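You operate a simulated robot arm through the tools that you are given. There is no shell and no other tool.

The job below is to be done with a simulated robot arm. You get a single attempt, and the scene is never put back.

## Task
Probe the purple-ended package: green peg for 6 to 8 % moisture, yellow if drier, red if damper.
Fine: switch the meter on first, off at the end; the probe goes back in its holder. Set down upright: moisture probe.

The check looks at the end state, three seconds after you hand in, the way a careful person would. Anything else that was tipped, shoved, dropped, spilled or broken makes it a failure.

## Robot
A 7-joint arm with a two-finger gripper, fixed in place. Base frame: the origin is on the floor under the middle of its stand, x ahead of it, y to its left, z up; the work surface is at about z = 860. Lengths are in mm, angles in rad, forces in N, time in s.
With the tool pointing down near the work surface it reaches from about 360 to 780 mm from the base axis. Its first joint turns from -2.496 to 2.496 rad. Payload 2.45 kg.
Tool frame: the origin (TCP) lies between the finger pads and is the grasp point; the fingertips stand 26 mm ahead of it; z points along the fingers, y is the line along which they close. The gripper opens to 96 mm; its body begins 69 mm behind the TCP.
Orientation is told as [roll, pitch, yaw] about the base's x, y, z axes, in that order, counted from this pose: with the fingers straight down and closing along the base's y, the tool's x points along the base's -x, its y along +y and its z along -z.

## Interface
- The arm moves only by the tool servo_tool. Its argument "plan" is a list of rows, each an object (a shift or turn left out is 0, a gripper value left out holds the last) with "linear": the shift along the tool's x, y, z in mm, a list of three; "rotation": the turn, a rotation vector about the tool's x, y, z in rad, a list of three. In form: [{"linear": [x, y, z], "rotation": [rx, ry, rz]}, ...]. A call has 1 to 20 rows; each row shifts and turns the commanded pose from where the row before left it, along the tool's axes as they then stand. "grip" is the finger opening in mm, from 0 to 96, set as the call begins (left out, the last holds). Each row takes 0.2 s and may step no farther than 50 mm and 0.15 rad from the row before; otherwise, or with a gripper value out of range, the whole call is refused. Where a pose cannot be reached the arm comes as near as it can. A force on the tool above 50 N (or 10 N above the force at the start of the call, whichever is more), or a blocked arm, ends the call early, and 0.2 s more pass. Each finger travels about 50 mm/s and halts on what it meets, pressing with about 33 N; the grip force reading is that of the motor and also rises with nothing between the fingers. The clock runs only during rows and for 0.2 s after the last one: add rows that do not move to give the fingers time. The reply holds the time, the measured pose of the TCP, the force on the tool along the base axes, the opening and the grip force, in the units named above and with some noise, with the torque about the TCP (base axes, N m) and any sound that the robot's microphone picked up, and new pictures: "pictures" is both (left out), scene, wrist or none.
- Cameras (640 x 400 px; columns grow to the right, rows downward): "scene" is fixed at [221, 650.2, 1614]; the picture's right is [-0.74, -0.67, 0.00], its down [-0.45, 0.50, -0.74] and it looks along [0.49, -0.55, -0.67] (base axes); focal length 336 px, centre (320, 200). "wrist" rides on the gripper at [82, 3, -98] in the tool frame; the picture's right is [-0.04, 1.00, 0.00], its down [-0.73, -0.03, -0.68] and it looks along [-0.68, -0.03, 0.73] (tool axes); focal length 256 px, centre (320, 200). There is no depth. A picture from a camera that has moved, and an enlarged one, comes with that camera's place and axes in the base frame and with its lens.
- move_column(by): slides the trunk up (or, below 0, down) by that many mm; the arm rides with it, the base frame stays. It gives what a move gives, with no picture.
- enlarge(camera, box): a new picture of the part [left, top, right, bottom] of that camera's present view, enlarged. No time passes.
- close_job(): hands the job in; it is judged then, once.

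Nothing tells you positions but the pictures and the camera data. Unless the task says otherwise, let go and move clear before handing in.

The tools are called after ">>>" by a JSON object that holds its "method" and its "body". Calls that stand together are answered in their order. servo_tool: Moves the arm, as the interface text tells. Its arguments: {"type":"object","properties":{"plan":{"type":"array","items":{"type":"object","properties":{"linear":{"type":"array","items":{"type":"number"}},"rotation":{"type":"array","items":{"type":"number"}}}}},"grip":{"type":"number"},"pictures":{"type":"string","enum":["both","scene","wrist","none"]}},"required":["plan"]} The other tools are called the same way: move_column (by) moves the trunk up or down; enlarge (camera, box) takes an enlarged picture of a part of a camera's view; close_job () hands the job in.

At the start:

```text
t: 0.0
ee_pos: [374.4, 154.1, 1322.7]
tcp_rot: [0.0, -0.001, 0.0]
wrist_force: [0.3, -0.8, 0.5]
wrist_torque: [-0.01, -0.03, -0.01]
finger_gap: 96.0
finger_force: 0.1
trunk travel left (down, up): [-604.0, 36.0]
```

scene: 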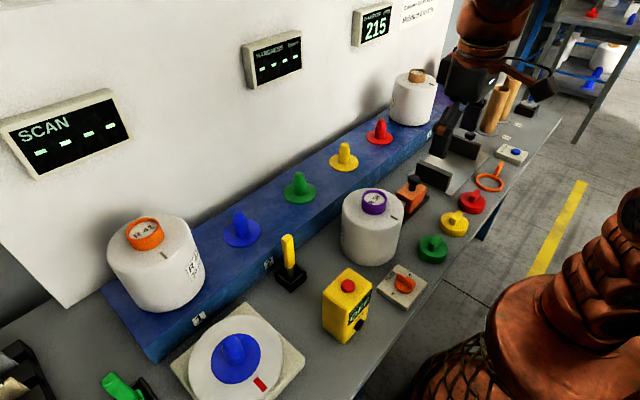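
wrist: 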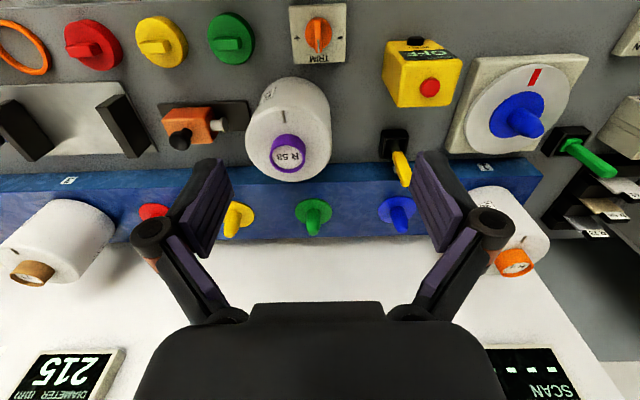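

I see a bench with yarn packages (orange, purple, brown ends), coloured pegs on a blue rail, a yellow meter-like box, knobs and displays. I'll take enlarged pictures to identify each thing before moving.

>>> {"method": "enlarge", "body": {"camera": "scene", "box": [300, 160, 460, 260]}}

>>> {"method": "enlarge", "body": {"camera": "scene", "box": [200, 220, 440, 370]}}

>>> {"method": "enlarge", "body": {"camera": "scene", "box": [380, 80, 560, 260]}}

>>> {"method": "enlarge", "body": {"camera": "scene", "box": [0, 0, 440, 180]}}

>>> {"method": "enlarge", "body": {"camera": "wrist", "box": [0, 0, 320, 200]}}

>>> {"method": "enlarge", "body": {"camera": "wrist", "box": [320, 0, 640, 200]}}

```text
4.00 times, centred on (380, 210) of scene
camera zoom: at [221.0, 650.2, 1614.0], right [-0.74, -0.67, 0.0], down [-0.45, 0.5, -0.74], along [0.49, -0.55, -0.67], focal length 1345 px, centre (80, 160)
```

zoom: 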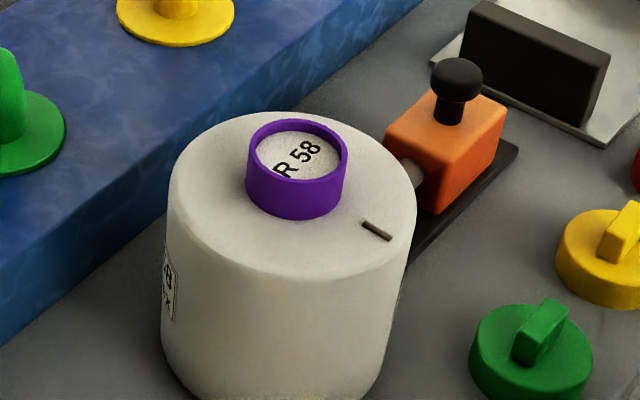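

```text
2.67 times, centred on (320, 295) of scene
camera zoom: at [221.0, 650.2, 1614.0], right [-0.74, -0.67, 0.0], down [-0.45, 0.5, -0.74], along [0.49, -0.55, -0.67], focal length 897 px, centre (320, -53)
```

zoom: 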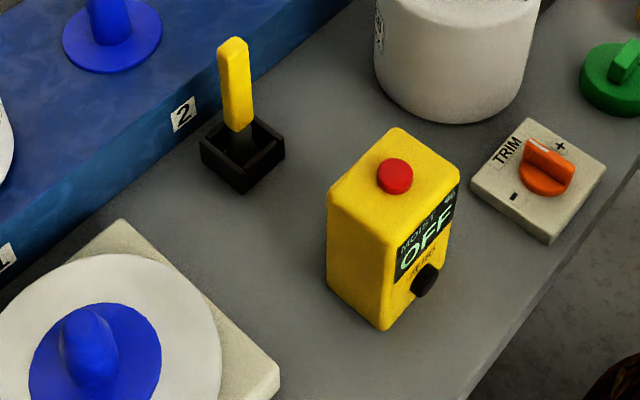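

```text
2.22 times, centred on (470, 170) of scene
camera zoom: at [221.0, 650.2, 1614.0], right [-0.74, -0.67, 0.0], down [-0.45, 0.5, -0.74], along [0.49, -0.55, -0.67], focal length 747 px, centre (-13, 267)
```

zoom: 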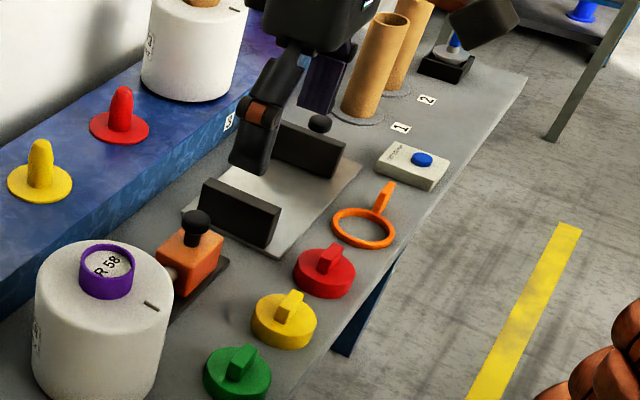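

```text
1.45 times, centred on (220, 90) of scene
camera zoom: at [221.0, 650.2, 1614.0], right [-0.74, -0.67, 0.0], down [-0.45, 0.5, -0.74], along [0.49, -0.55, -0.67], focal length 489 px, centre (466, 360)
```

zoom: 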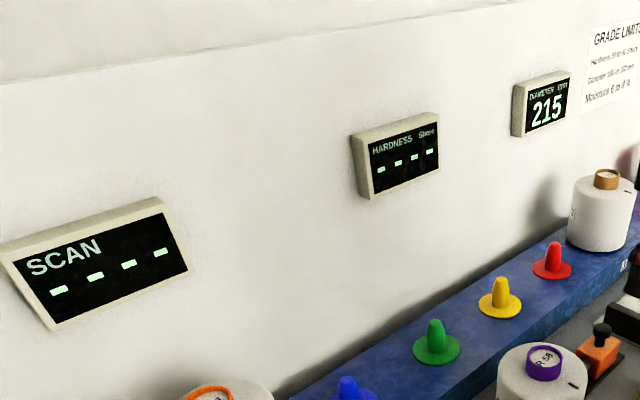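

```text
2.00 times, centred on (160, 100) of wrist
camera zoom: at [292.8, 157.6, 1419.6], right [0.04, 1.0, 0.0], down [0.73, -0.03, 0.68], along [0.68, -0.03, -0.73], focal length 512 px, centre (640, 400)
```

zoom: 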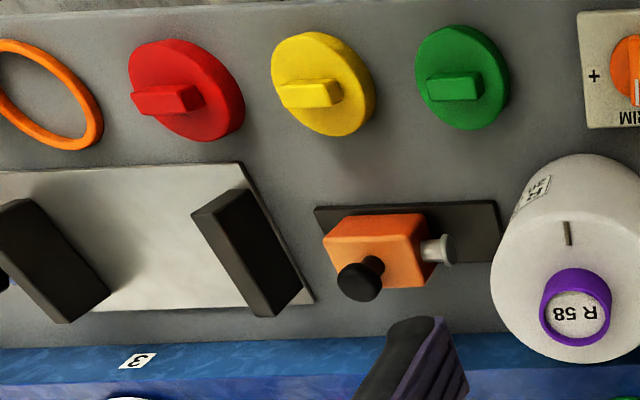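

```text
2.00 times, centred on (480, 100) of wrist
camera zoom: at [292.8, 157.6, 1419.6], right [0.04, 1.0, 0.0], down [0.73, -0.03, 0.68], along [0.68, -0.03, -0.73], focal length 512 px, centre (0, 400)
```

zoom: 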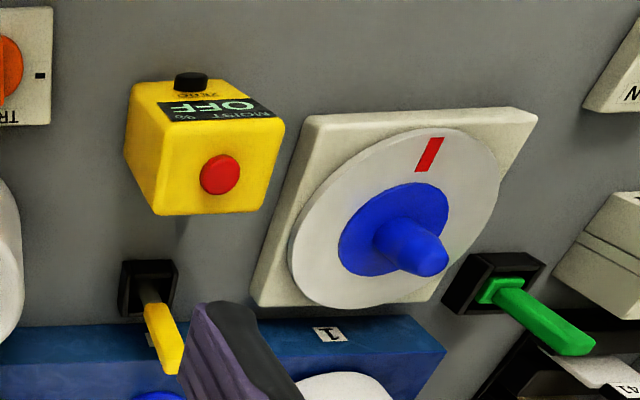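

The yellow box reads "MOIST % OFF" with a red button on top and a black one on the front. The yellow-handled tool in a black holder beside it is likely the probe. I'll look closer at details before moving.

>>> {"method": "enlarge", "body": {"camera": "scene", "box": [260, 225, 320, 300]}}

>>> {"method": "enlarge", "body": {"camera": "scene", "box": [310, 260, 390, 350]}}

>>> {"method": "enlarge", "body": {"camera": "scene", "box": [0, 320, 200, 400]}}

>>> {"method": "enlarge", "body": {"camera": "scene", "box": [380, 0, 480, 60]}}

>>> {"method": "enlarge", "body": {"camera": "wrist", "box": [360, 20, 480, 200]}}

>>> {"method": "enlarge", "body": {"camera": "wrist", "box": [240, 70, 340, 190]}}

>>> {"method": "enlarge", "body": {"camera": "wrist", "box": [540, 60, 640, 260]}}

>>> {"method": "enlarge", "body": {"camera": "scene", "box": [460, 0, 640, 170]}}

```text
5.33 times, centred on (290, 262) of scene
camera zoom: at [221.0, 650.2, 1614.0], right [-0.74, -0.67, 0.0], down [-0.45, 0.5, -0.74], along [0.49, -0.55, -0.67], focal length 1793 px, centre (480, -133)
```

zoom: 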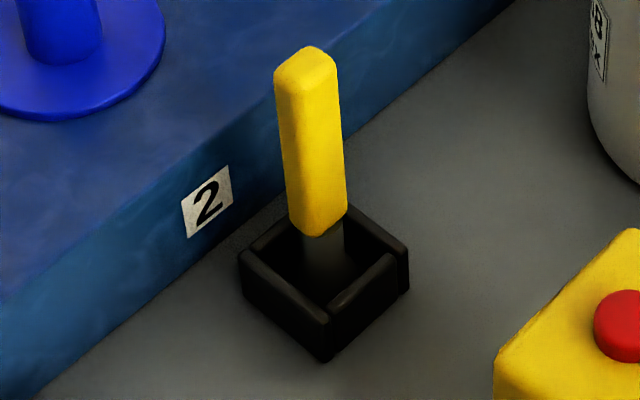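

```text
4.44 times, centred on (350, 305) of scene
camera zoom: at [221.0, 650.2, 1614.0], right [-0.74, -0.67, 0.0], down [-0.45, 0.5, -0.74], along [0.49, -0.55, -0.67], focal length 1494 px, centre (187, -267)
```

zoom: 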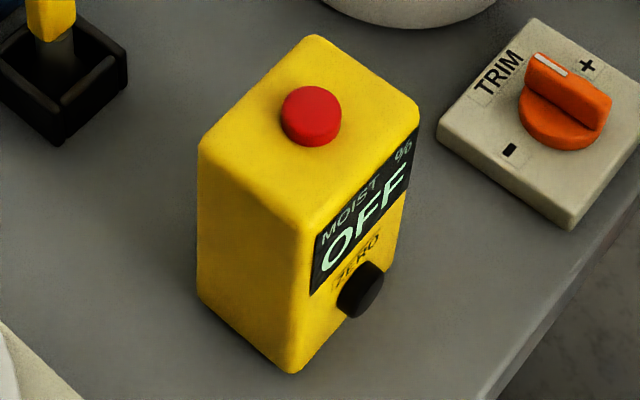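

```text
3.20 times, centred on (100, 360) of scene
camera zoom: at [221.0, 650.2, 1614.0], right [-0.74, -0.67, 0.0], down [-0.45, 0.5, -0.74], along [0.49, -0.55, -0.67], focal length 1076 px, centre (1024, -312)
```

zoom: 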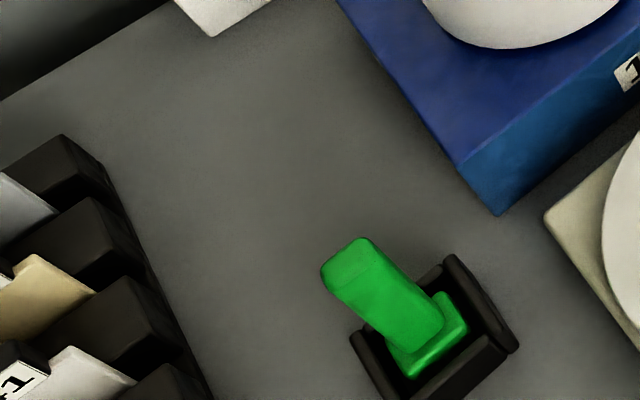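

```text
6.40 times, centred on (430, 30) of scene
camera zoom: at [221.0, 650.2, 1614.0], right [-0.74, -0.67, 0.0], down [-0.45, 0.5, -0.74], along [0.49, -0.55, -0.67], focal length 2152 px, centre (-384, 1288)
```

zoom: 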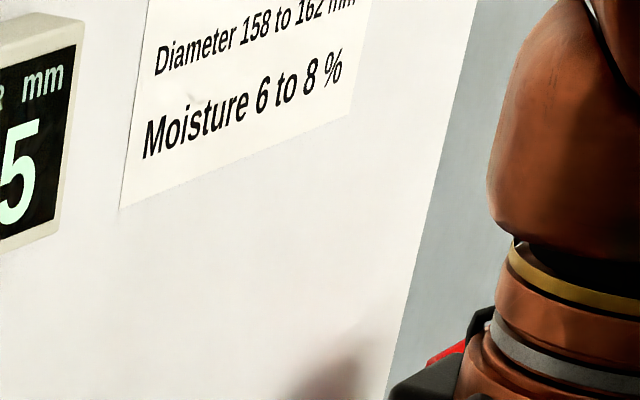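

```text
2.22 times, centred on (420, 110) of wrist
camera zoom: at [292.8, 157.6, 1419.6], right [0.04, 1.0, 0.0], down [0.73, -0.03, 0.68], along [0.68, -0.03, -0.73], focal length 569 px, centre (98, 400)
```

zoom: 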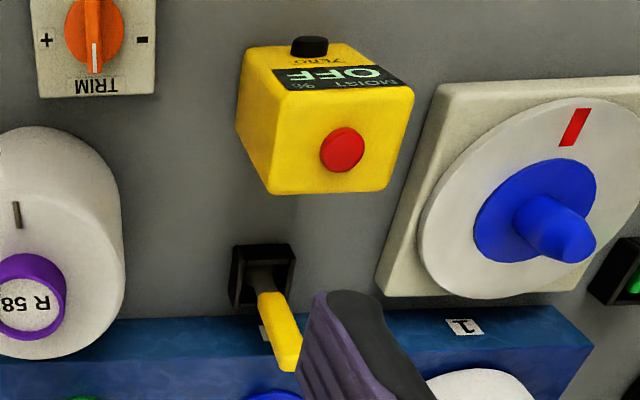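

```text
3.33 times, centred on (290, 130) of wrist
camera zoom: at [292.8, 157.6, 1419.6], right [0.04, 1.0, 0.0], down [0.73, -0.03, 0.68], along [0.68, -0.03, -0.73], focal length 853 px, centre (420, 433)
```

zoom: 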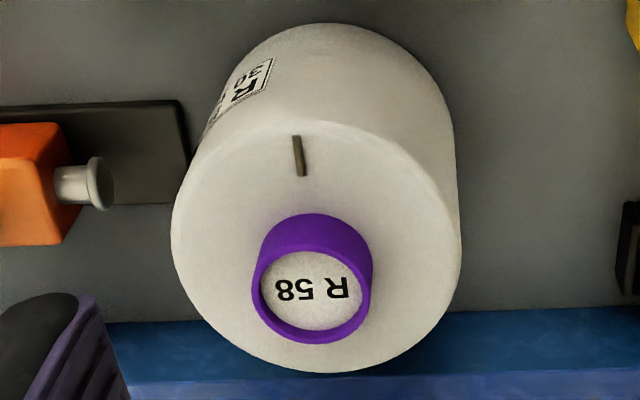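

```text
2.00 times, centred on (590, 160) of wrist
camera zoom: at [292.8, 157.6, 1419.6], right [0.04, 1.0, 0.0], down [0.73, -0.03, 0.68], along [0.68, -0.03, -0.73], focal length 512 px, centre (-220, 280)
```

zoom: 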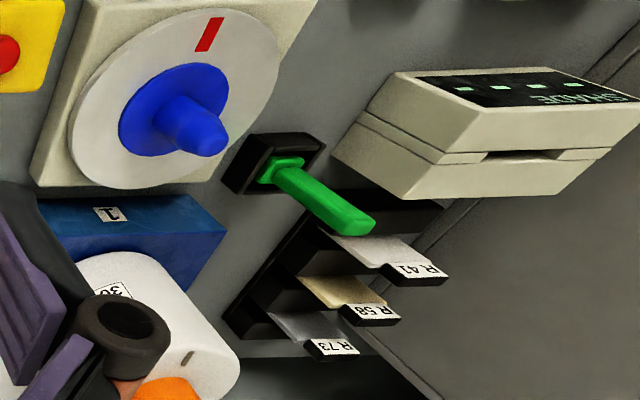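

```text
2.35 times, centred on (550, 85) of scene
camera zoom: at [221.0, 650.2, 1614.0], right [-0.74, -0.67, 0.0], down [-0.45, 0.5, -0.74], along [0.49, -0.55, -0.67], focal length 791 px, centre (-221, 471)
```

zoom: 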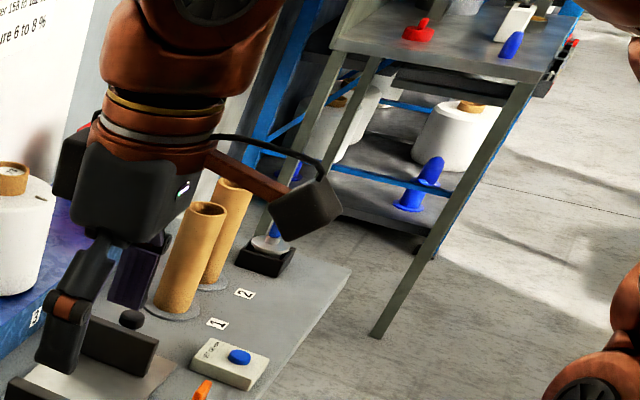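

The meter's red button appears to be at about (439, 318, 1017). The probe is in its holder near (615, 318), and the purple package is near (535, 89), with a dark slot on its top on the robot side. I'll close the fingers and go above the meter for a closer look.

>>> {"method": "servo_tool", "body": {"plan": [{"linear": [-10.8, 27.3, 28.8]}, {"linear": [-10.8, 27.3, 28.8]}, {"linear": [-10.8, 27.3, 28.8]}, {"linear": [-10.8, 27.3, 28.8]}, {"linear": [-10.8, 27.3, 28.8]}, {"linear": [-10.8, 27.3, 28.8]}, {}, {}], "grip": 0}}

```text
t: 1.8
ee_pos: [439.7, 316.8, 1148.7]
tcp_rot: [-0.003, 0.0, -0.001]
wrist_force: [0.2, 0.0, -0.7]
wrist_torque: [0.0, -0.03, 0.03]
finger_gap: 0.2
finger_force: 27.7
trunk travel left (down, up): [-604.0, 36.0]
camera wrist: at [357.6, 321.9, 1246.5], right [0.04, 1.0, 0.0], down [0.73, -0.03, 0.68], along [0.68, -0.03, -0.73], focal length 256 px, centre (320, 200)
```

scene: 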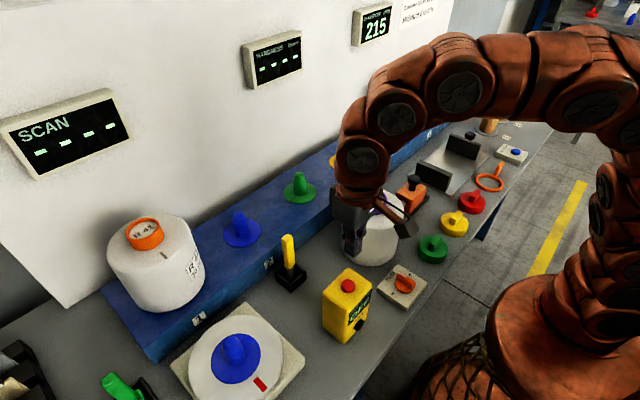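
wrist: 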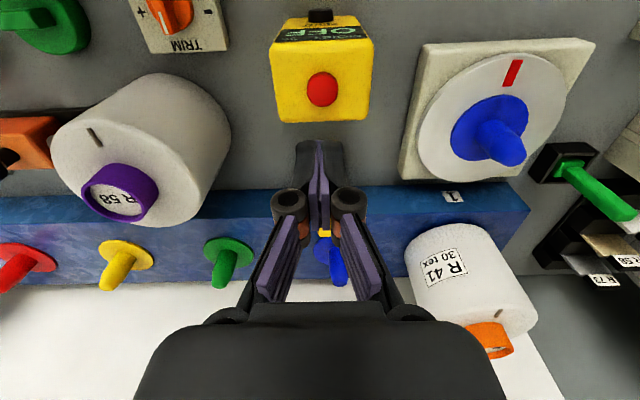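

The TCP is directly above the red button, which the wrist view puts at about (439, 319, 1017). Next I'll descend close to it.

>>> {"method": "servo_tool", "body": {"plan": [{"linear": [0.5, 2, 30]}, {"linear": [0, 0, 30]}, {"linear": [0, 0, 25]}, {"linear": [0, 0, 10]}, {}], "grip": 0}}

```text
t: 3.0
ee_pos: [437.5, 318.2, 1055.2]
tcp_rot: [0.0, 0.001, 0.0]
wrist_force: [0.0, 0.8, -0.2]
wrist_torque: [-0.01, 0.0, 0.03]
finger_gap: 0.0
finger_force: 28.8
trunk travel left (down, up): [-604.0, 36.0]
camera wrist: at [356.9, 323.3, 1151.6], right [0.04, 1.0, 0.0], down [0.73, -0.03, 0.68], along [0.68, -0.03, -0.73], focal length 256 px, centre (320, 200)
```

scene: 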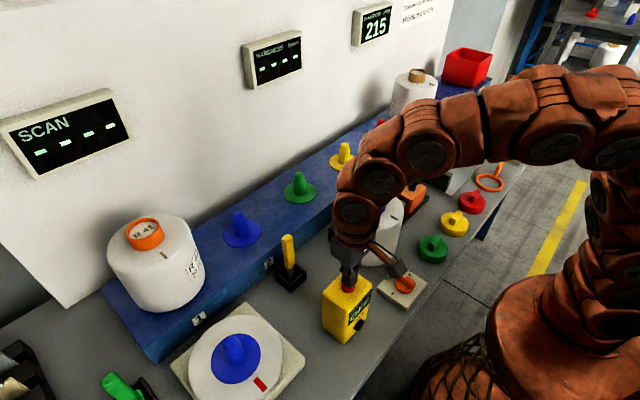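
wrist: 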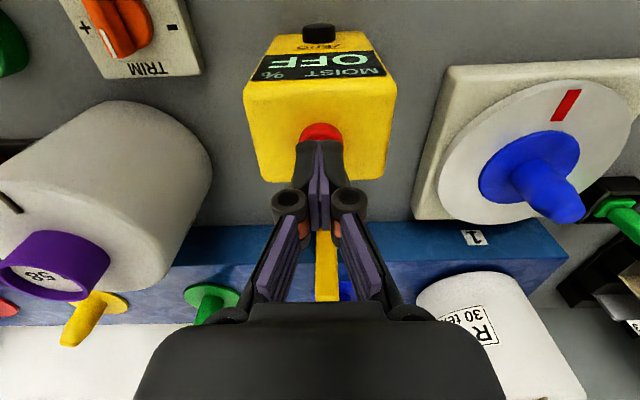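

The fingertips are just above the red button. I'll press down in small steps and watch the force and sound.

>>> {"method": "servo_tool", "body": {"plan": [{"linear": [0, 0, 4]}, {"linear": [0, 0, 3]}, {"linear": [0, 0, 3]}, {"linear": [0, 0, 2]}, {}], "pictures": "wrist"}}

```text
t: 4.2
ee_pos: [439.9, 318.3, 1042.1]
tcp_rot: [-0.001, 0.0, -0.002]
wrist_force: [0.7, 1.8, 0.4]
wrist_torque: [0.03, 0.0, 0.0]
finger_gap: 5.7
finger_force: 28.4
trunk travel left (down, up): [-604.0, 36.0]
camera wrist: at [357.3, 323.4, 1139.9], right [0.04, 1.0, 0.0], down [0.73, -0.03, 0.68], along [0.68, -0.03, -0.73], focal length 256 px, centre (320, 200)
```

wrist: 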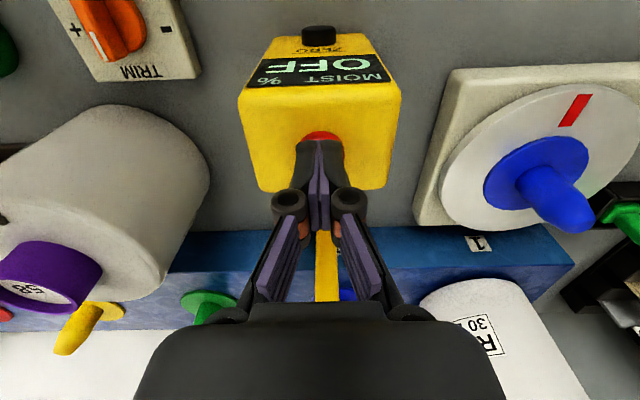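

No contact force yet, so I'll keep pressing in 2 mm steps.

>>> {"method": "servo_tool", "body": {"plan": [{"linear": [0, 0, 2]}, {"linear": [0, 0, 2]}, {"linear": [0, 0, 2]}, {}], "pictures": "wrist"}}

```text
t: 5.2
ee_pos: [439.0, 318.6, 1038.6]
tcp_rot: [0.0, -0.001, -0.001]
wrist_force: [-0.7, 0.4, 16.1]
wrist_torque: [0.04, -0.01, 0.03]
finger_gap: 5.8
finger_force: 28.5
trunk travel left (down, up): [-604.0, 36.0]
heard: click
camera wrist: at [357.2, 323.1, 1134.4], right [0.04, 1.0, 0.0], down [0.73, -0.03, 0.68], along [0.68, -0.03, -0.73], focal length 256 px, centre (320, 200)
```

wrist: 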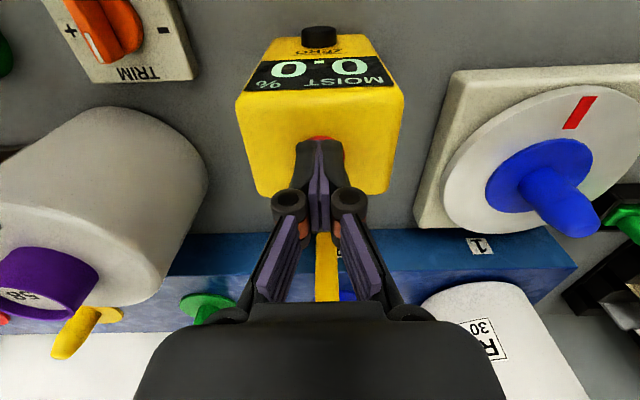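

There was a click and the meter now reads 0.0 MOIST %, so it is on. I'll retreat upward and open the fingers.

>>> {"method": "servo_tool", "body": {"plan": [{"linear": [0, 0, -10]}, {"linear": [0, 0, -40]}, {"linear": [0, 0, -45]}, {"linear": [0, 0, -45]}, {}]}}

>>> {"method": "enlarge", "body": {"camera": "scene", "box": [310, 260, 390, 350]}}

```text
t: 6.4
ee_pos: [439.1, 320.3, 1176.5]
tcp_rot: [-0.002, -0.001, 0.0]
wrist_force: [-0.3, -0.5, -0.2]
wrist_torque: [-0.01, 0.0, -0.03]
finger_gap: 0.1
finger_force: 28.5
trunk travel left (down, up): [-604.0, 36.0]
camera wrist: at [357.6, 322.9, 1273.1], right [0.04, 1.0, 0.0], down [0.73, -0.03, 0.68], along [0.68, -0.03, -0.73], focal length 256 px, centre (320, 200)
```

scene: 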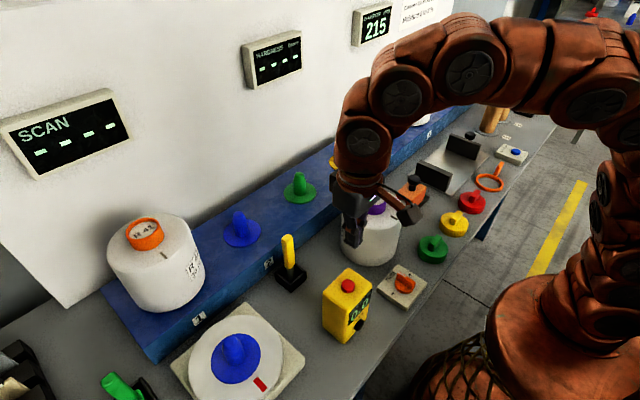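
wrist: 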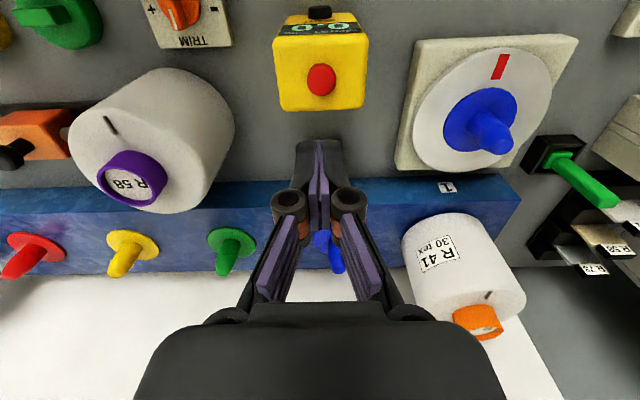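

```text
4.44 times, centred on (350, 305) of scene
camera zoom: at [221.0, 650.2, 1614.0], right [-0.74, -0.67, 0.0], down [-0.45, 0.5, -0.74], along [0.49, -0.55, -0.67], focal length 1494 px, centre (187, -267)
```

zoom: 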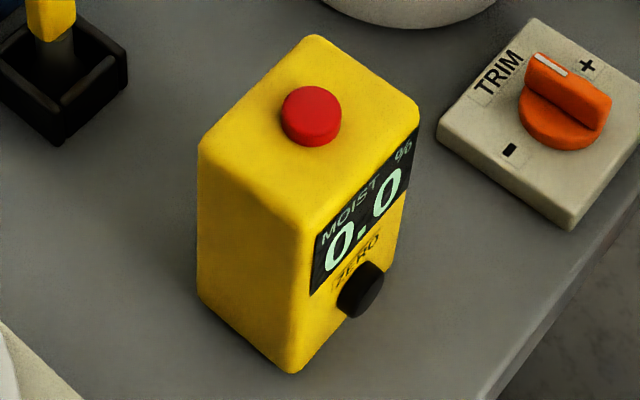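

The meter is on at 0.0, and I can read it from the scene camera. Now I'll open the fingers and move for a better look at the yellow-handled probe in its holder.

>>> {"method": "servo_tool", "body": {"plan": [{"linear": [-20, 0, 15]}, {"linear": [-20, 0, 15]}, {"linear": [0, 0, 20]}, {}, {}], "grip": 96, "pictures": "wrist"}}

>>> {"method": "enlarge", "body": {"camera": "wrist", "box": [240, 80, 400, 260]}}

```text
t: 7.6
ee_pos: [478.0, 319.3, 1126.4]
tcp_rot: [0.0, 0.0, 0.001]
wrist_force: [0.1, 0.3, 0.1]
wrist_torque: [0.01, -0.01, 0.02]
finger_gap: 96.2
finger_force: 0.1
trunk travel left (down, up): [-604.0, 36.0]
camera wrist: at [397.1, 322.9, 1223.0], right [0.04, 1.0, 0.0], down [0.73, -0.03, 0.68], along [0.68, -0.03, -0.73], focal length 256 px, centre (320, 200)
```

wrist: 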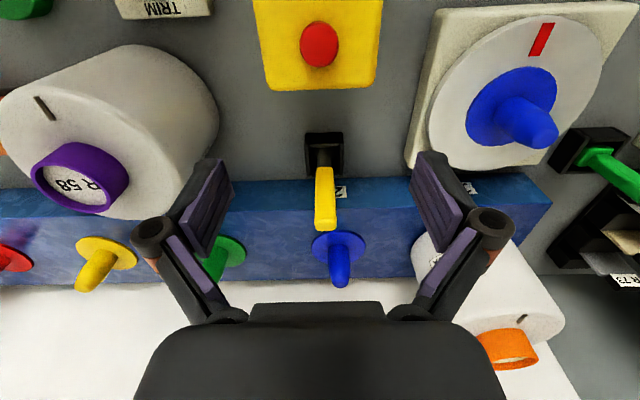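

```text
2.22 times, centred on (320, 170) of wrist
camera zoom: at [397.1, 322.9, 1223.0], right [0.04, 1.0, 0.0], down [0.73, -0.03, 0.68], along [0.68, -0.03, -0.73], focal length 569 px, centre (320, 267)
```

zoom: 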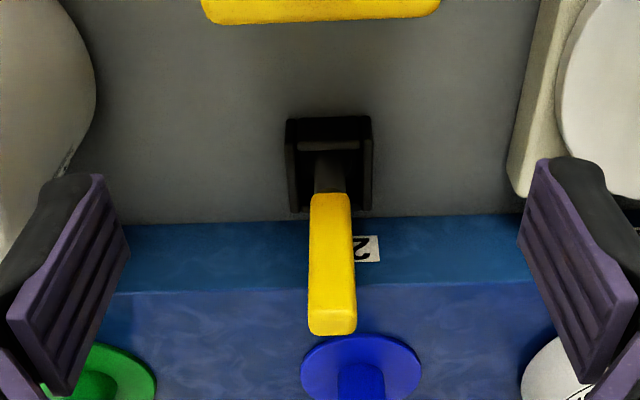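

The probe handle stands upright at about (617, 320), from z≈916 to z≈1035. I'll move directly above it with the fingers open and check alignment.

>>> {"method": "servo_tool", "body": {"plan": [{"linear": [-35, 0.2, 0]}, {"linear": [-35, 0.2, 0]}, {"linear": [-35, 0.2, 0]}, {"linear": [-34, 0.1, 0]}, {}], "grip": 96}}

>>> {"method": "enlarge", "body": {"camera": "wrist", "box": [240, 60, 400, 260]}}

>>> {"method": "enlarge", "body": {"camera": "scene", "box": [220, 170, 380, 300]}}

```text
t: 8.8
ee_pos: [618.7, 319.3, 1126.5]
tcp_rot: [0.0, 0.0, -0.001]
wrist_force: [-0.7, 0.2, -1.1]
wrist_torque: [0.0, -0.01, -0.03]
finger_gap: 96.0
finger_force: 0.1
trunk travel left (down, up): [-604.0, 36.0]
camera wrist: at [537.4, 322.9, 1223.0], right [0.04, 1.0, 0.0], down [0.73, -0.03, 0.68], along [0.68, -0.03, -0.73], focal length 256 px, centre (320, 200)
```

scene: 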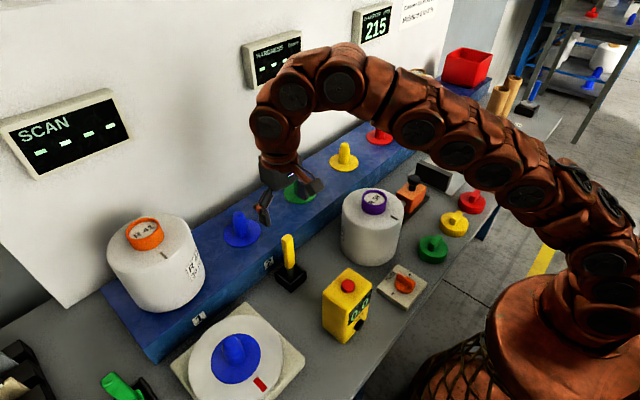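
wrist: 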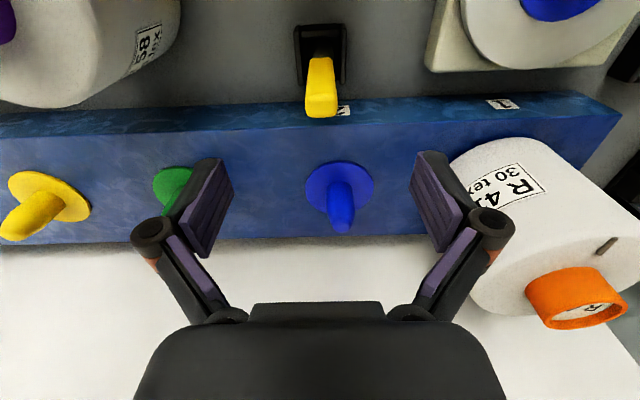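

```text
2.00 times, centred on (320, 160) of wrist
camera zoom: at [537.4, 322.9, 1223.0], right [0.04, 1.0, 0.0], down [0.73, -0.03, 0.68], along [0.68, -0.03, -0.73], focal length 512 px, centre (320, 280)
```

zoom: 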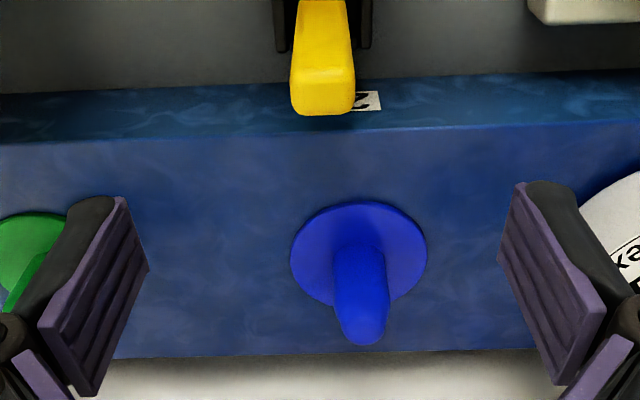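

```text
3.08 times, centred on (300, 235) of scene
camera zoom: at [221.0, 650.2, 1614.0], right [-0.74, -0.67, 0.0], down [-0.45, 0.5, -0.74], along [0.49, -0.55, -0.67], focal length 1035 px, centre (382, 92)
```

zoom: 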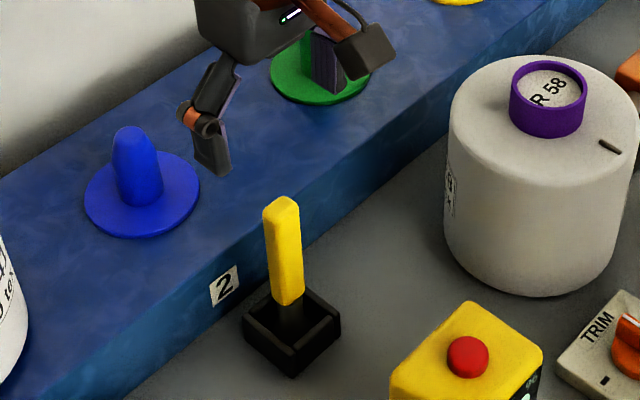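

The handle top is centred under the gripper. I'll descend to grasp height (TCP z≈992).

>>> {"method": "servo_tool", "body": {"plan": [{"linear": [1.5, 0, 40]}, {"linear": [0, 0, 40]}, {"linear": [0, 0, 34]}, {"linear": [0, 0, 20]}, {}], "grip": 96}}

>>> {"method": "enlarge", "body": {"camera": "scene", "box": [220, 190, 380, 300]}}

```text
t: 10.0
ee_pos: [616.5, 319.7, 992.2]
tcp_rot: [-0.003, -0.001, 0.0]
wrist_force: [0.4, -0.7, -0.3]
wrist_torque: [0.01, 0.01, 0.01]
finger_gap: 96.0
finger_force: 0.0
trunk travel left (down, up): [-604.0, 36.0]
camera wrist: at [534.8, 323.8, 1089.6], right [0.04, 1.0, 0.0], down [0.73, -0.03, 0.68], along [0.68, -0.03, -0.73], focal length 256 px, centre (320, 200)
```

scene: 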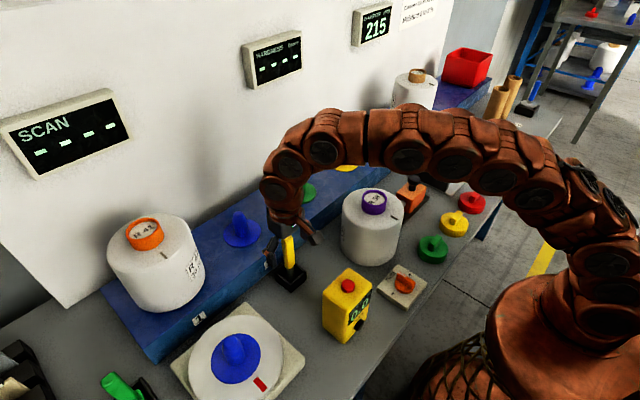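
wrist: 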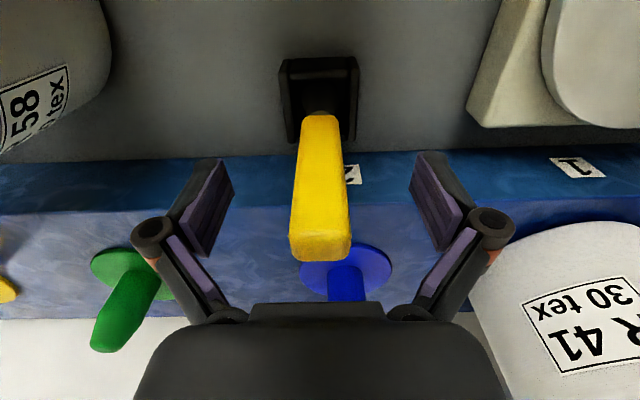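

```text
3.64 times, centred on (300, 245) of scene
camera zoom: at [221.0, 650.2, 1614.0], right [-0.74, -0.67, 0.0], down [-0.45, 0.5, -0.74], along [0.49, -0.55, -0.67], focal length 1223 px, centre (393, 36)
```

zoom: 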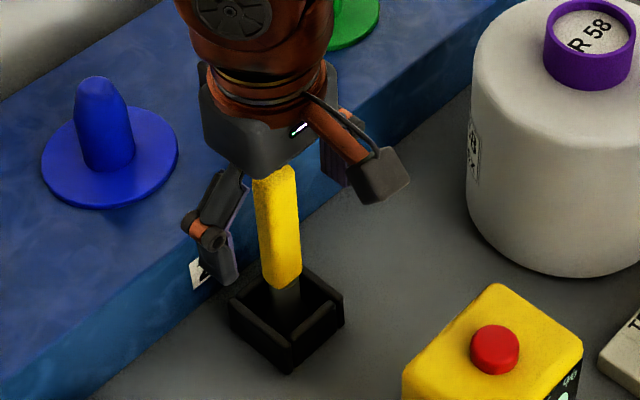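

The TCP is centred on the handle. I'll close the fingers on it.

>>> {"method": "servo_tool", "body": {"plan": [{}, {}, {}, {}, {}, {}], "grip": 0, "pictures": "wrist"}}

```text
t: 11.4
ee_pos: [615.0, 319.5, 992.9]
tcp_rot: [0.0, 0.0, 0.0]
wrist_force: [-0.9, -0.4, 0.1]
wrist_torque: [0.0, 0.04, 0.01]
finger_gap: 25.7
finger_force: 32.9
trunk travel left (down, up): [-604.0, 36.0]
camera wrist: at [534.9, 323.8, 1089.8], right [0.04, 1.0, 0.0], down [0.73, -0.03, 0.68], along [0.68, -0.03, -0.73], focal length 256 px, centre (320, 200)
```

wrist: 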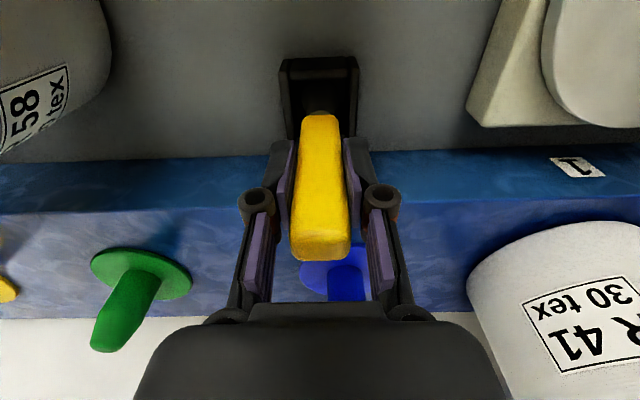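

The handle is gripped at 25.7 mm. I'll lift straight up, slowly at first, and look at what hangs below the handle.

>>> {"method": "servo_tool", "body": {"plan": [{"linear": [0, 0, -10]}, {"linear": [0, 0, -20]}, {"linear": [0, 0, -35]}, {"linear": [0, 0, -40]}, {"linear": [0, 0, -40]}, {}]}}

>>> {"method": "enlarge", "body": {"camera": "scene", "box": [220, 150, 360, 300]}}

>>> {"method": "enlarge", "body": {"camera": "wrist", "box": [250, 0, 390, 150]}}

```text
t: 12.8
ee_pos: [617.4, 319.8, 1138.0]
tcp_rot: [-0.002, 0.0, 0.002]
wrist_force: [0.2, -0.1, -1.2]
wrist_torque: [-0.01, 0.01, 0.02]
finger_gap: 25.6
finger_force: 33.0
trunk travel left (down, up): [-604.0, 36.0]
camera wrist: at [534.9, 324.4, 1235.0], right [0.04, 1.0, 0.0], down [0.73, -0.03, 0.68], along [0.68, -0.03, -0.73], focal length 256 px, centre (320, 200)
```

scene: 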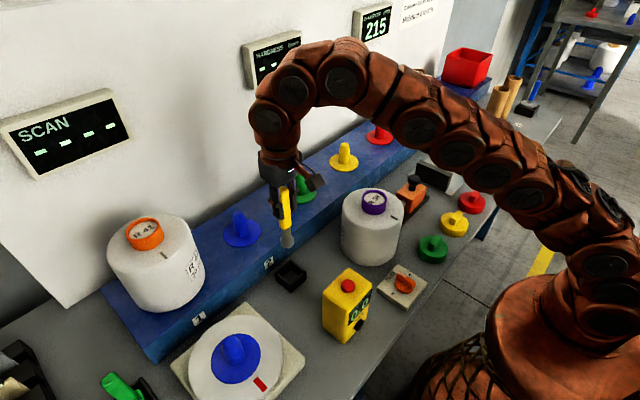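
wrist: 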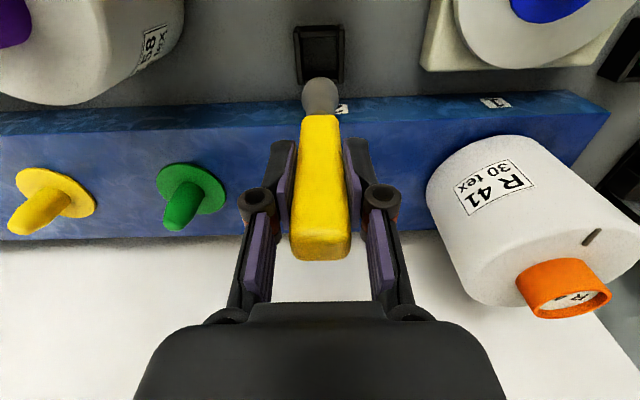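

```text
2.67 times, centred on (290, 225) of scene
camera zoom: at [221.0, 650.2, 1614.0], right [-0.74, -0.67, 0.0], down [-0.45, 0.5, -0.74], along [0.49, -0.55, -0.67], focal length 897 px, centre (400, 133)
```

zoom: 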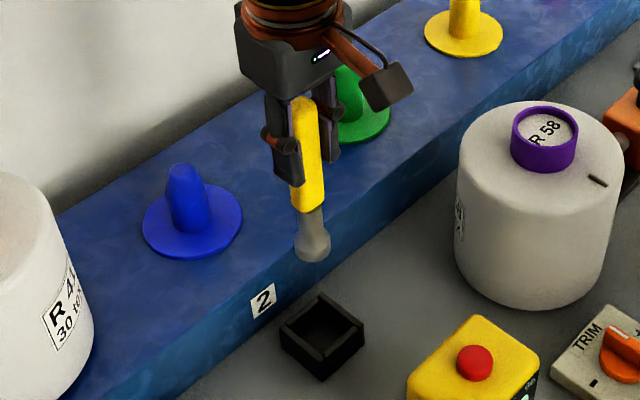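

```text
2.67 times, centred on (320, 75) of wrist
camera zoom: at [534.9, 324.4, 1235.0], right [0.04, 1.0, 0.0], down [0.73, -0.03, 0.68], along [0.68, -0.03, -0.73], focal length 683 px, centre (320, 533)
```

zoom: 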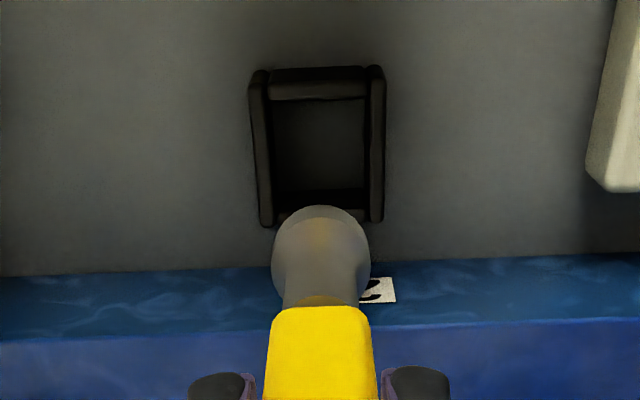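

The yellow probe has a rounded grey sensing head, a contact probe matching the yellow meter. I'll raise it, carry it over the package's yarn shoulder beside the purple ring, and then press it gently on the yarn.

>>> {"method": "servo_tool", "body": {"plan": [{"linear": [0, 0, -31]}, {"linear": [0, 0, -31]}, {"linear": [13, -29.6, 0]}, {"linear": [13, -29.6, 0]}, {"linear": [13, -29.6, 0]}, {"linear": [13, -29.6, 0]}, {"linear": [13, -29.6, 0]}, {"linear": [13, -29.6, 0]}, {}], "grip": 0}}

>>> {"method": "enlarge", "body": {"camera": "scene", "box": [300, 130, 440, 280]}}

>>> {"method": "enlarge", "body": {"camera": "wrist", "box": [220, 0, 420, 150]}}

```text
t: 14.8
ee_pos: [533.8, 140.4, 1151.9]
tcp_rot: [0.001, 0.001, 0.002]
wrist_force: [1.1, -0.2, -2.1]
wrist_torque: [0.0, -0.01, 0.02]
finger_gap: 25.4
finger_force: 32.9
out of reach, approached as far as the arm can: row 1, 2
trunk travel left (down, up): [-604.0, 36.0]
camera wrist: at [451.5, 144.3, 1249.1], right [0.04, 1.0, 0.0], down [0.73, -0.03, 0.68], along [0.68, -0.03, -0.73], focal length 256 px, centre (320, 200)
```

scene: 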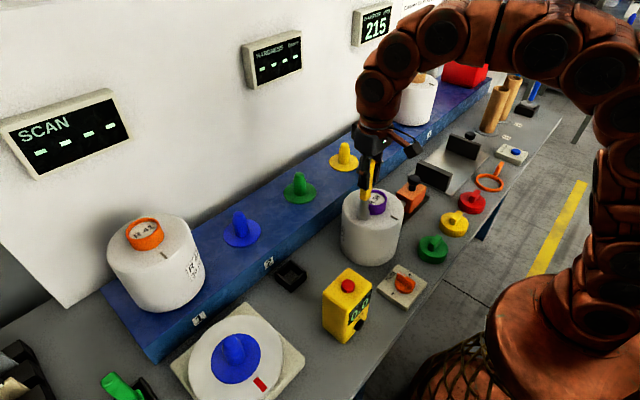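
wrist: 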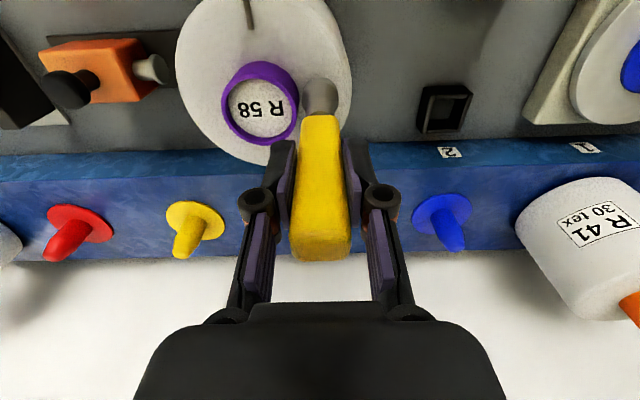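

```text
2.67 times, centred on (370, 205) of scene
camera zoom: at [221.0, 650.2, 1614.0], right [-0.74, -0.67, 0.0], down [-0.45, 0.5, -0.74], along [0.49, -0.55, -0.67], focal length 897 px, centre (187, 187)
```

zoom: 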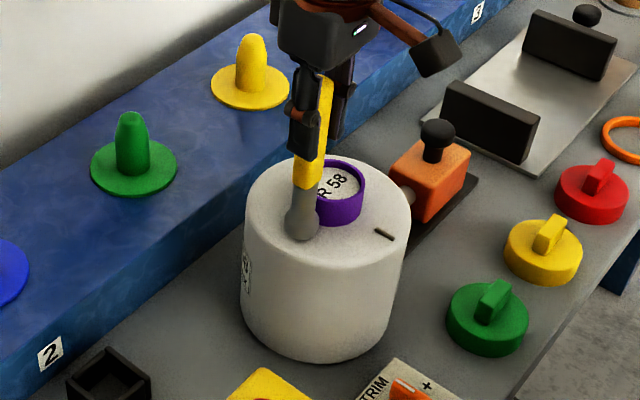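

```text
2.67 times, centred on (320, 75) of wrist
camera zoom: at [451.5, 144.3, 1249.1], right [0.04, 1.0, 0.0], down [0.73, -0.03, 0.68], along [0.68, -0.03, -0.73], focal length 683 px, centre (320, 533)
```

zoom: 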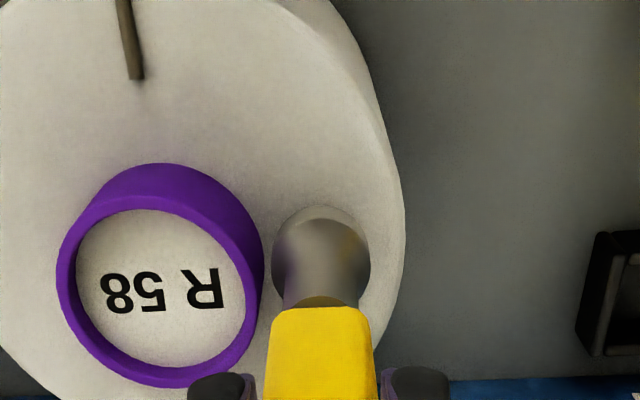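

The arm hit its reach limit going up, so the probe head is now close beside the purple ring but not touching it. I'll shift 3 mm away from the ring, then lower in small steps onto the yarn shoulder.

>>> {"method": "servo_tool", "body": {"plan": [{"linear": [0, 3, 0]}, {"linear": [0, 0, 2]}, {"linear": [0, 0, 2]}, {"linear": [0, 0, 2]}, {}], "grip": 0}}

>>> {"method": "enlarge", "body": {"camera": "scene", "box": [310, 260, 390, 350]}}

>>> {"method": "enlarge", "body": {"camera": "scene", "box": [330, 150, 420, 270]}}

```text
t: 16.0
ee_pos: [533.7, 144.8, 1147.7]
tcp_rot: [0.001, -0.007, 0.0]
wrist_force: [0.5, 0.5, 24.5]
wrist_torque: [0.05, 0.04, 0.02]
finger_gap: 25.5
finger_force: 32.8
trunk travel left (down, up): [-604.0, 36.0]
camera wrist: at [451.4, 147.4, 1244.1], right [0.04, 1.0, 0.0], down [0.73, -0.03, 0.68], along [0.68, -0.03, -0.73], focal length 256 px, centre (320, 200)
```

scene: 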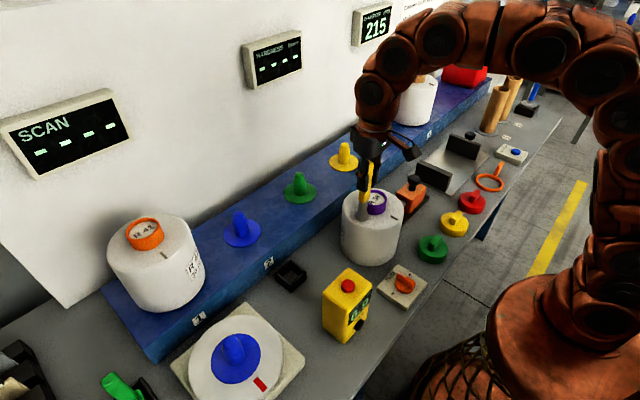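
wrist: 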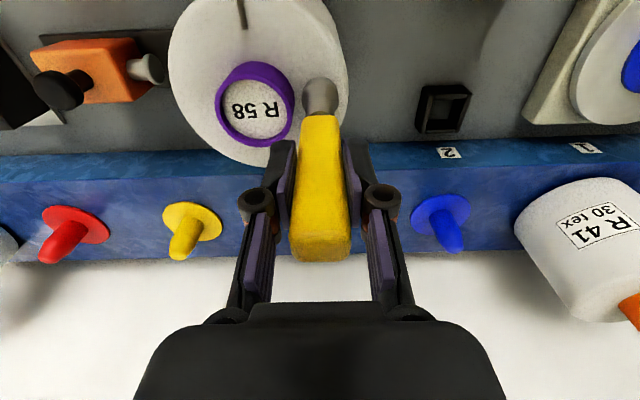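

```text
4.44 times, centred on (350, 305) of scene
camera zoom: at [221.0, 650.2, 1614.0], right [-0.74, -0.67, 0.0], down [-0.45, 0.5, -0.74], along [0.49, -0.55, -0.67], focal length 1494 px, centre (187, -267)
```

zoom: 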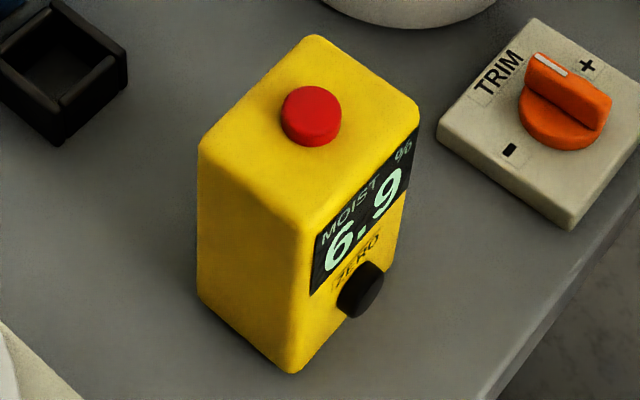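

```text
3.33 times, centred on (375, 210) of scene
camera zoom: at [221.0, 650.2, 1614.0], right [-0.74, -0.67, 0.0], down [-0.45, 0.5, -0.74], along [0.49, -0.55, -0.67], focal length 1121 px, centre (137, 167)
```

zoom: 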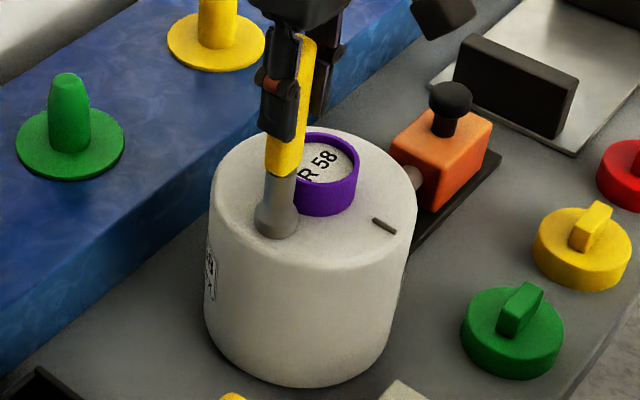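

In contact with about 24 N, and the meter reads 6.9. I'll hold a little longer, easing the force slightly, to be sure the reading is settled.

>>> {"method": "servo_tool", "body": {"plan": [{"linear": [0, 0, -0.8]}, {}, {}, {}, {}, {}, {}, {}], "grip": 0, "pictures": "none"}}

>>> {"method": "enlarge", "body": {"camera": "scene", "box": [330, 270, 380, 330]}}

```text
t: 17.8
ee_pos: [533.0, 142.8, 1146.8]
tcp_rot: [-0.001, -0.001, 0.002]
wrist_force: [4.3, 1.4, 19.9]
wrist_torque: [0.04, -0.5, -0.01]
finger_gap: 25.1
finger_force: 33.3
trunk travel left (down, up): [-604.0, 36.0]
```

```text
6.67 times, centred on (355, 300) of scene
camera zoom: at [221.0, 650.2, 1614.0], right [-0.74, -0.67, 0.0], down [-0.45, 0.5, -0.74], along [0.49, -0.55, -0.67], focal length 2242 px, centre (87, -467)
```

zoom: 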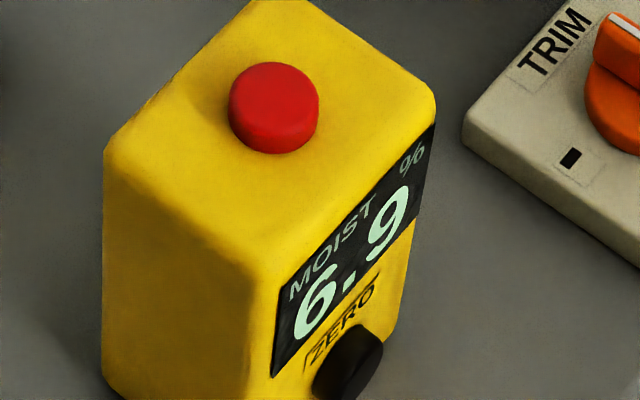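

The reading is stable at 6.9 %, which is within 6–8, so the package goes on the green peg. First I'll lift the probe off and carry it back above its holder.

>>> {"method": "servo_tool", "body": {"plan": [{"linear": [0, 0, -6]}, {"linear": [0, 0, -8]}, {"linear": [-8, 20, 0]}, {"linear": [-15, 31.4, 2]}, {"linear": [-15, 31.4, 5]}, {"linear": [-15, 31.4, 5]}, {"linear": [-15, 31.4, 5]}, {"linear": [-14.5, 31.3, 3]}, {}, {}], "grip": 0}}

>>> {"method": "enlarge", "body": {"camera": "wrist", "box": [250, 0, 390, 150]}}

>>> {"method": "enlarge", "body": {"camera": "scene", "box": [220, 170, 400, 300]}}

```text
t: 20.0
ee_pos: [618.4, 322.7, 1140.0]
tcp_rot: [-0.002, -0.001, 0.001]
wrist_force: [0.2, -0.1, -2.5]
wrist_torque: [0.03, 0.0, 0.05]
finger_gap: 25.2
finger_force: 33.4
trunk travel left (down, up): [-604.0, 36.0]
camera wrist: at [535.5, 326.2, 1236.6], right [0.04, 1.0, 0.0], down [0.73, -0.03, 0.68], along [0.68, -0.03, -0.73], focal length 256 px, centre (320, 200)
```

scene: 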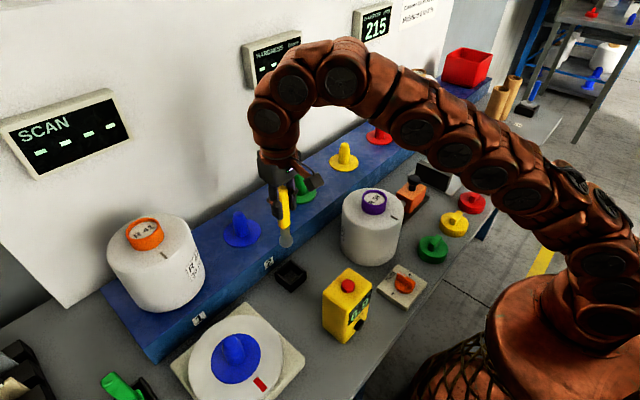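
wrist: 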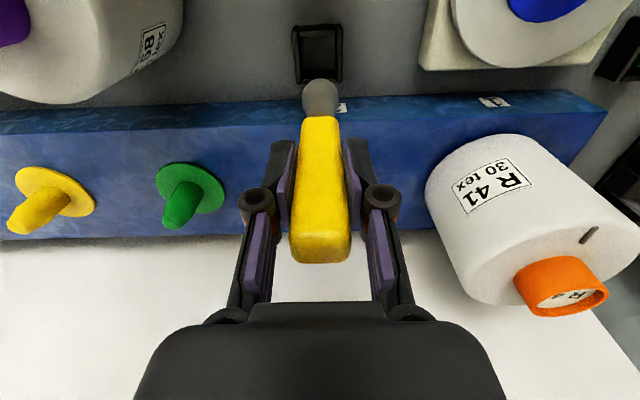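

```text
2.67 times, centred on (320, 75) of wrist
camera zoom: at [535.5, 326.2, 1236.6], right [0.04, 1.0, 0.0], down [0.73, -0.03, 0.68], along [0.68, -0.03, -0.73], focal length 683 px, centre (320, 533)
```

zoom: 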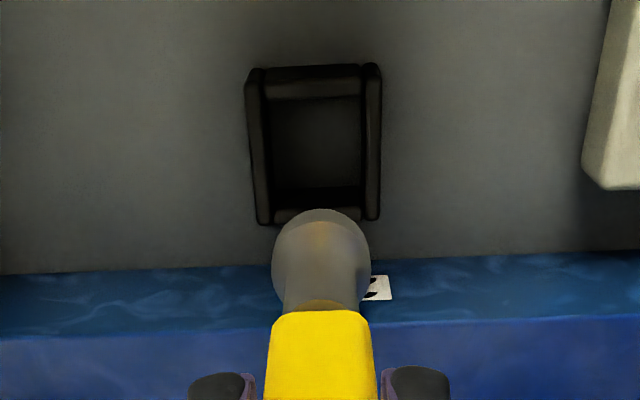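

```text
3.08 times, centred on (310, 235) of scene
camera zoom: at [221.0, 650.2, 1614.0], right [-0.74, -0.67, 0.0], down [-0.45, 0.5, -0.74], along [0.49, -0.55, -0.67], focal length 1035 px, centre (351, 92)
```

zoom: 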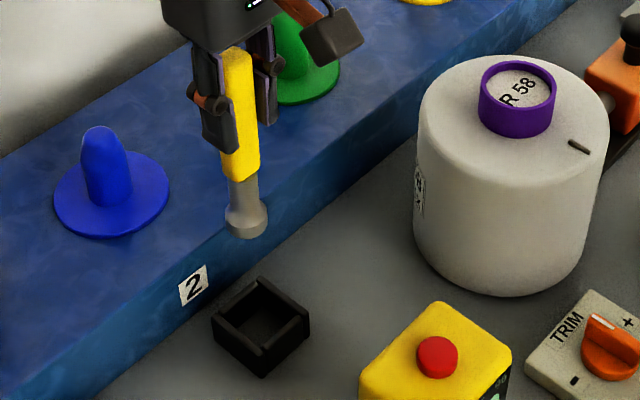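

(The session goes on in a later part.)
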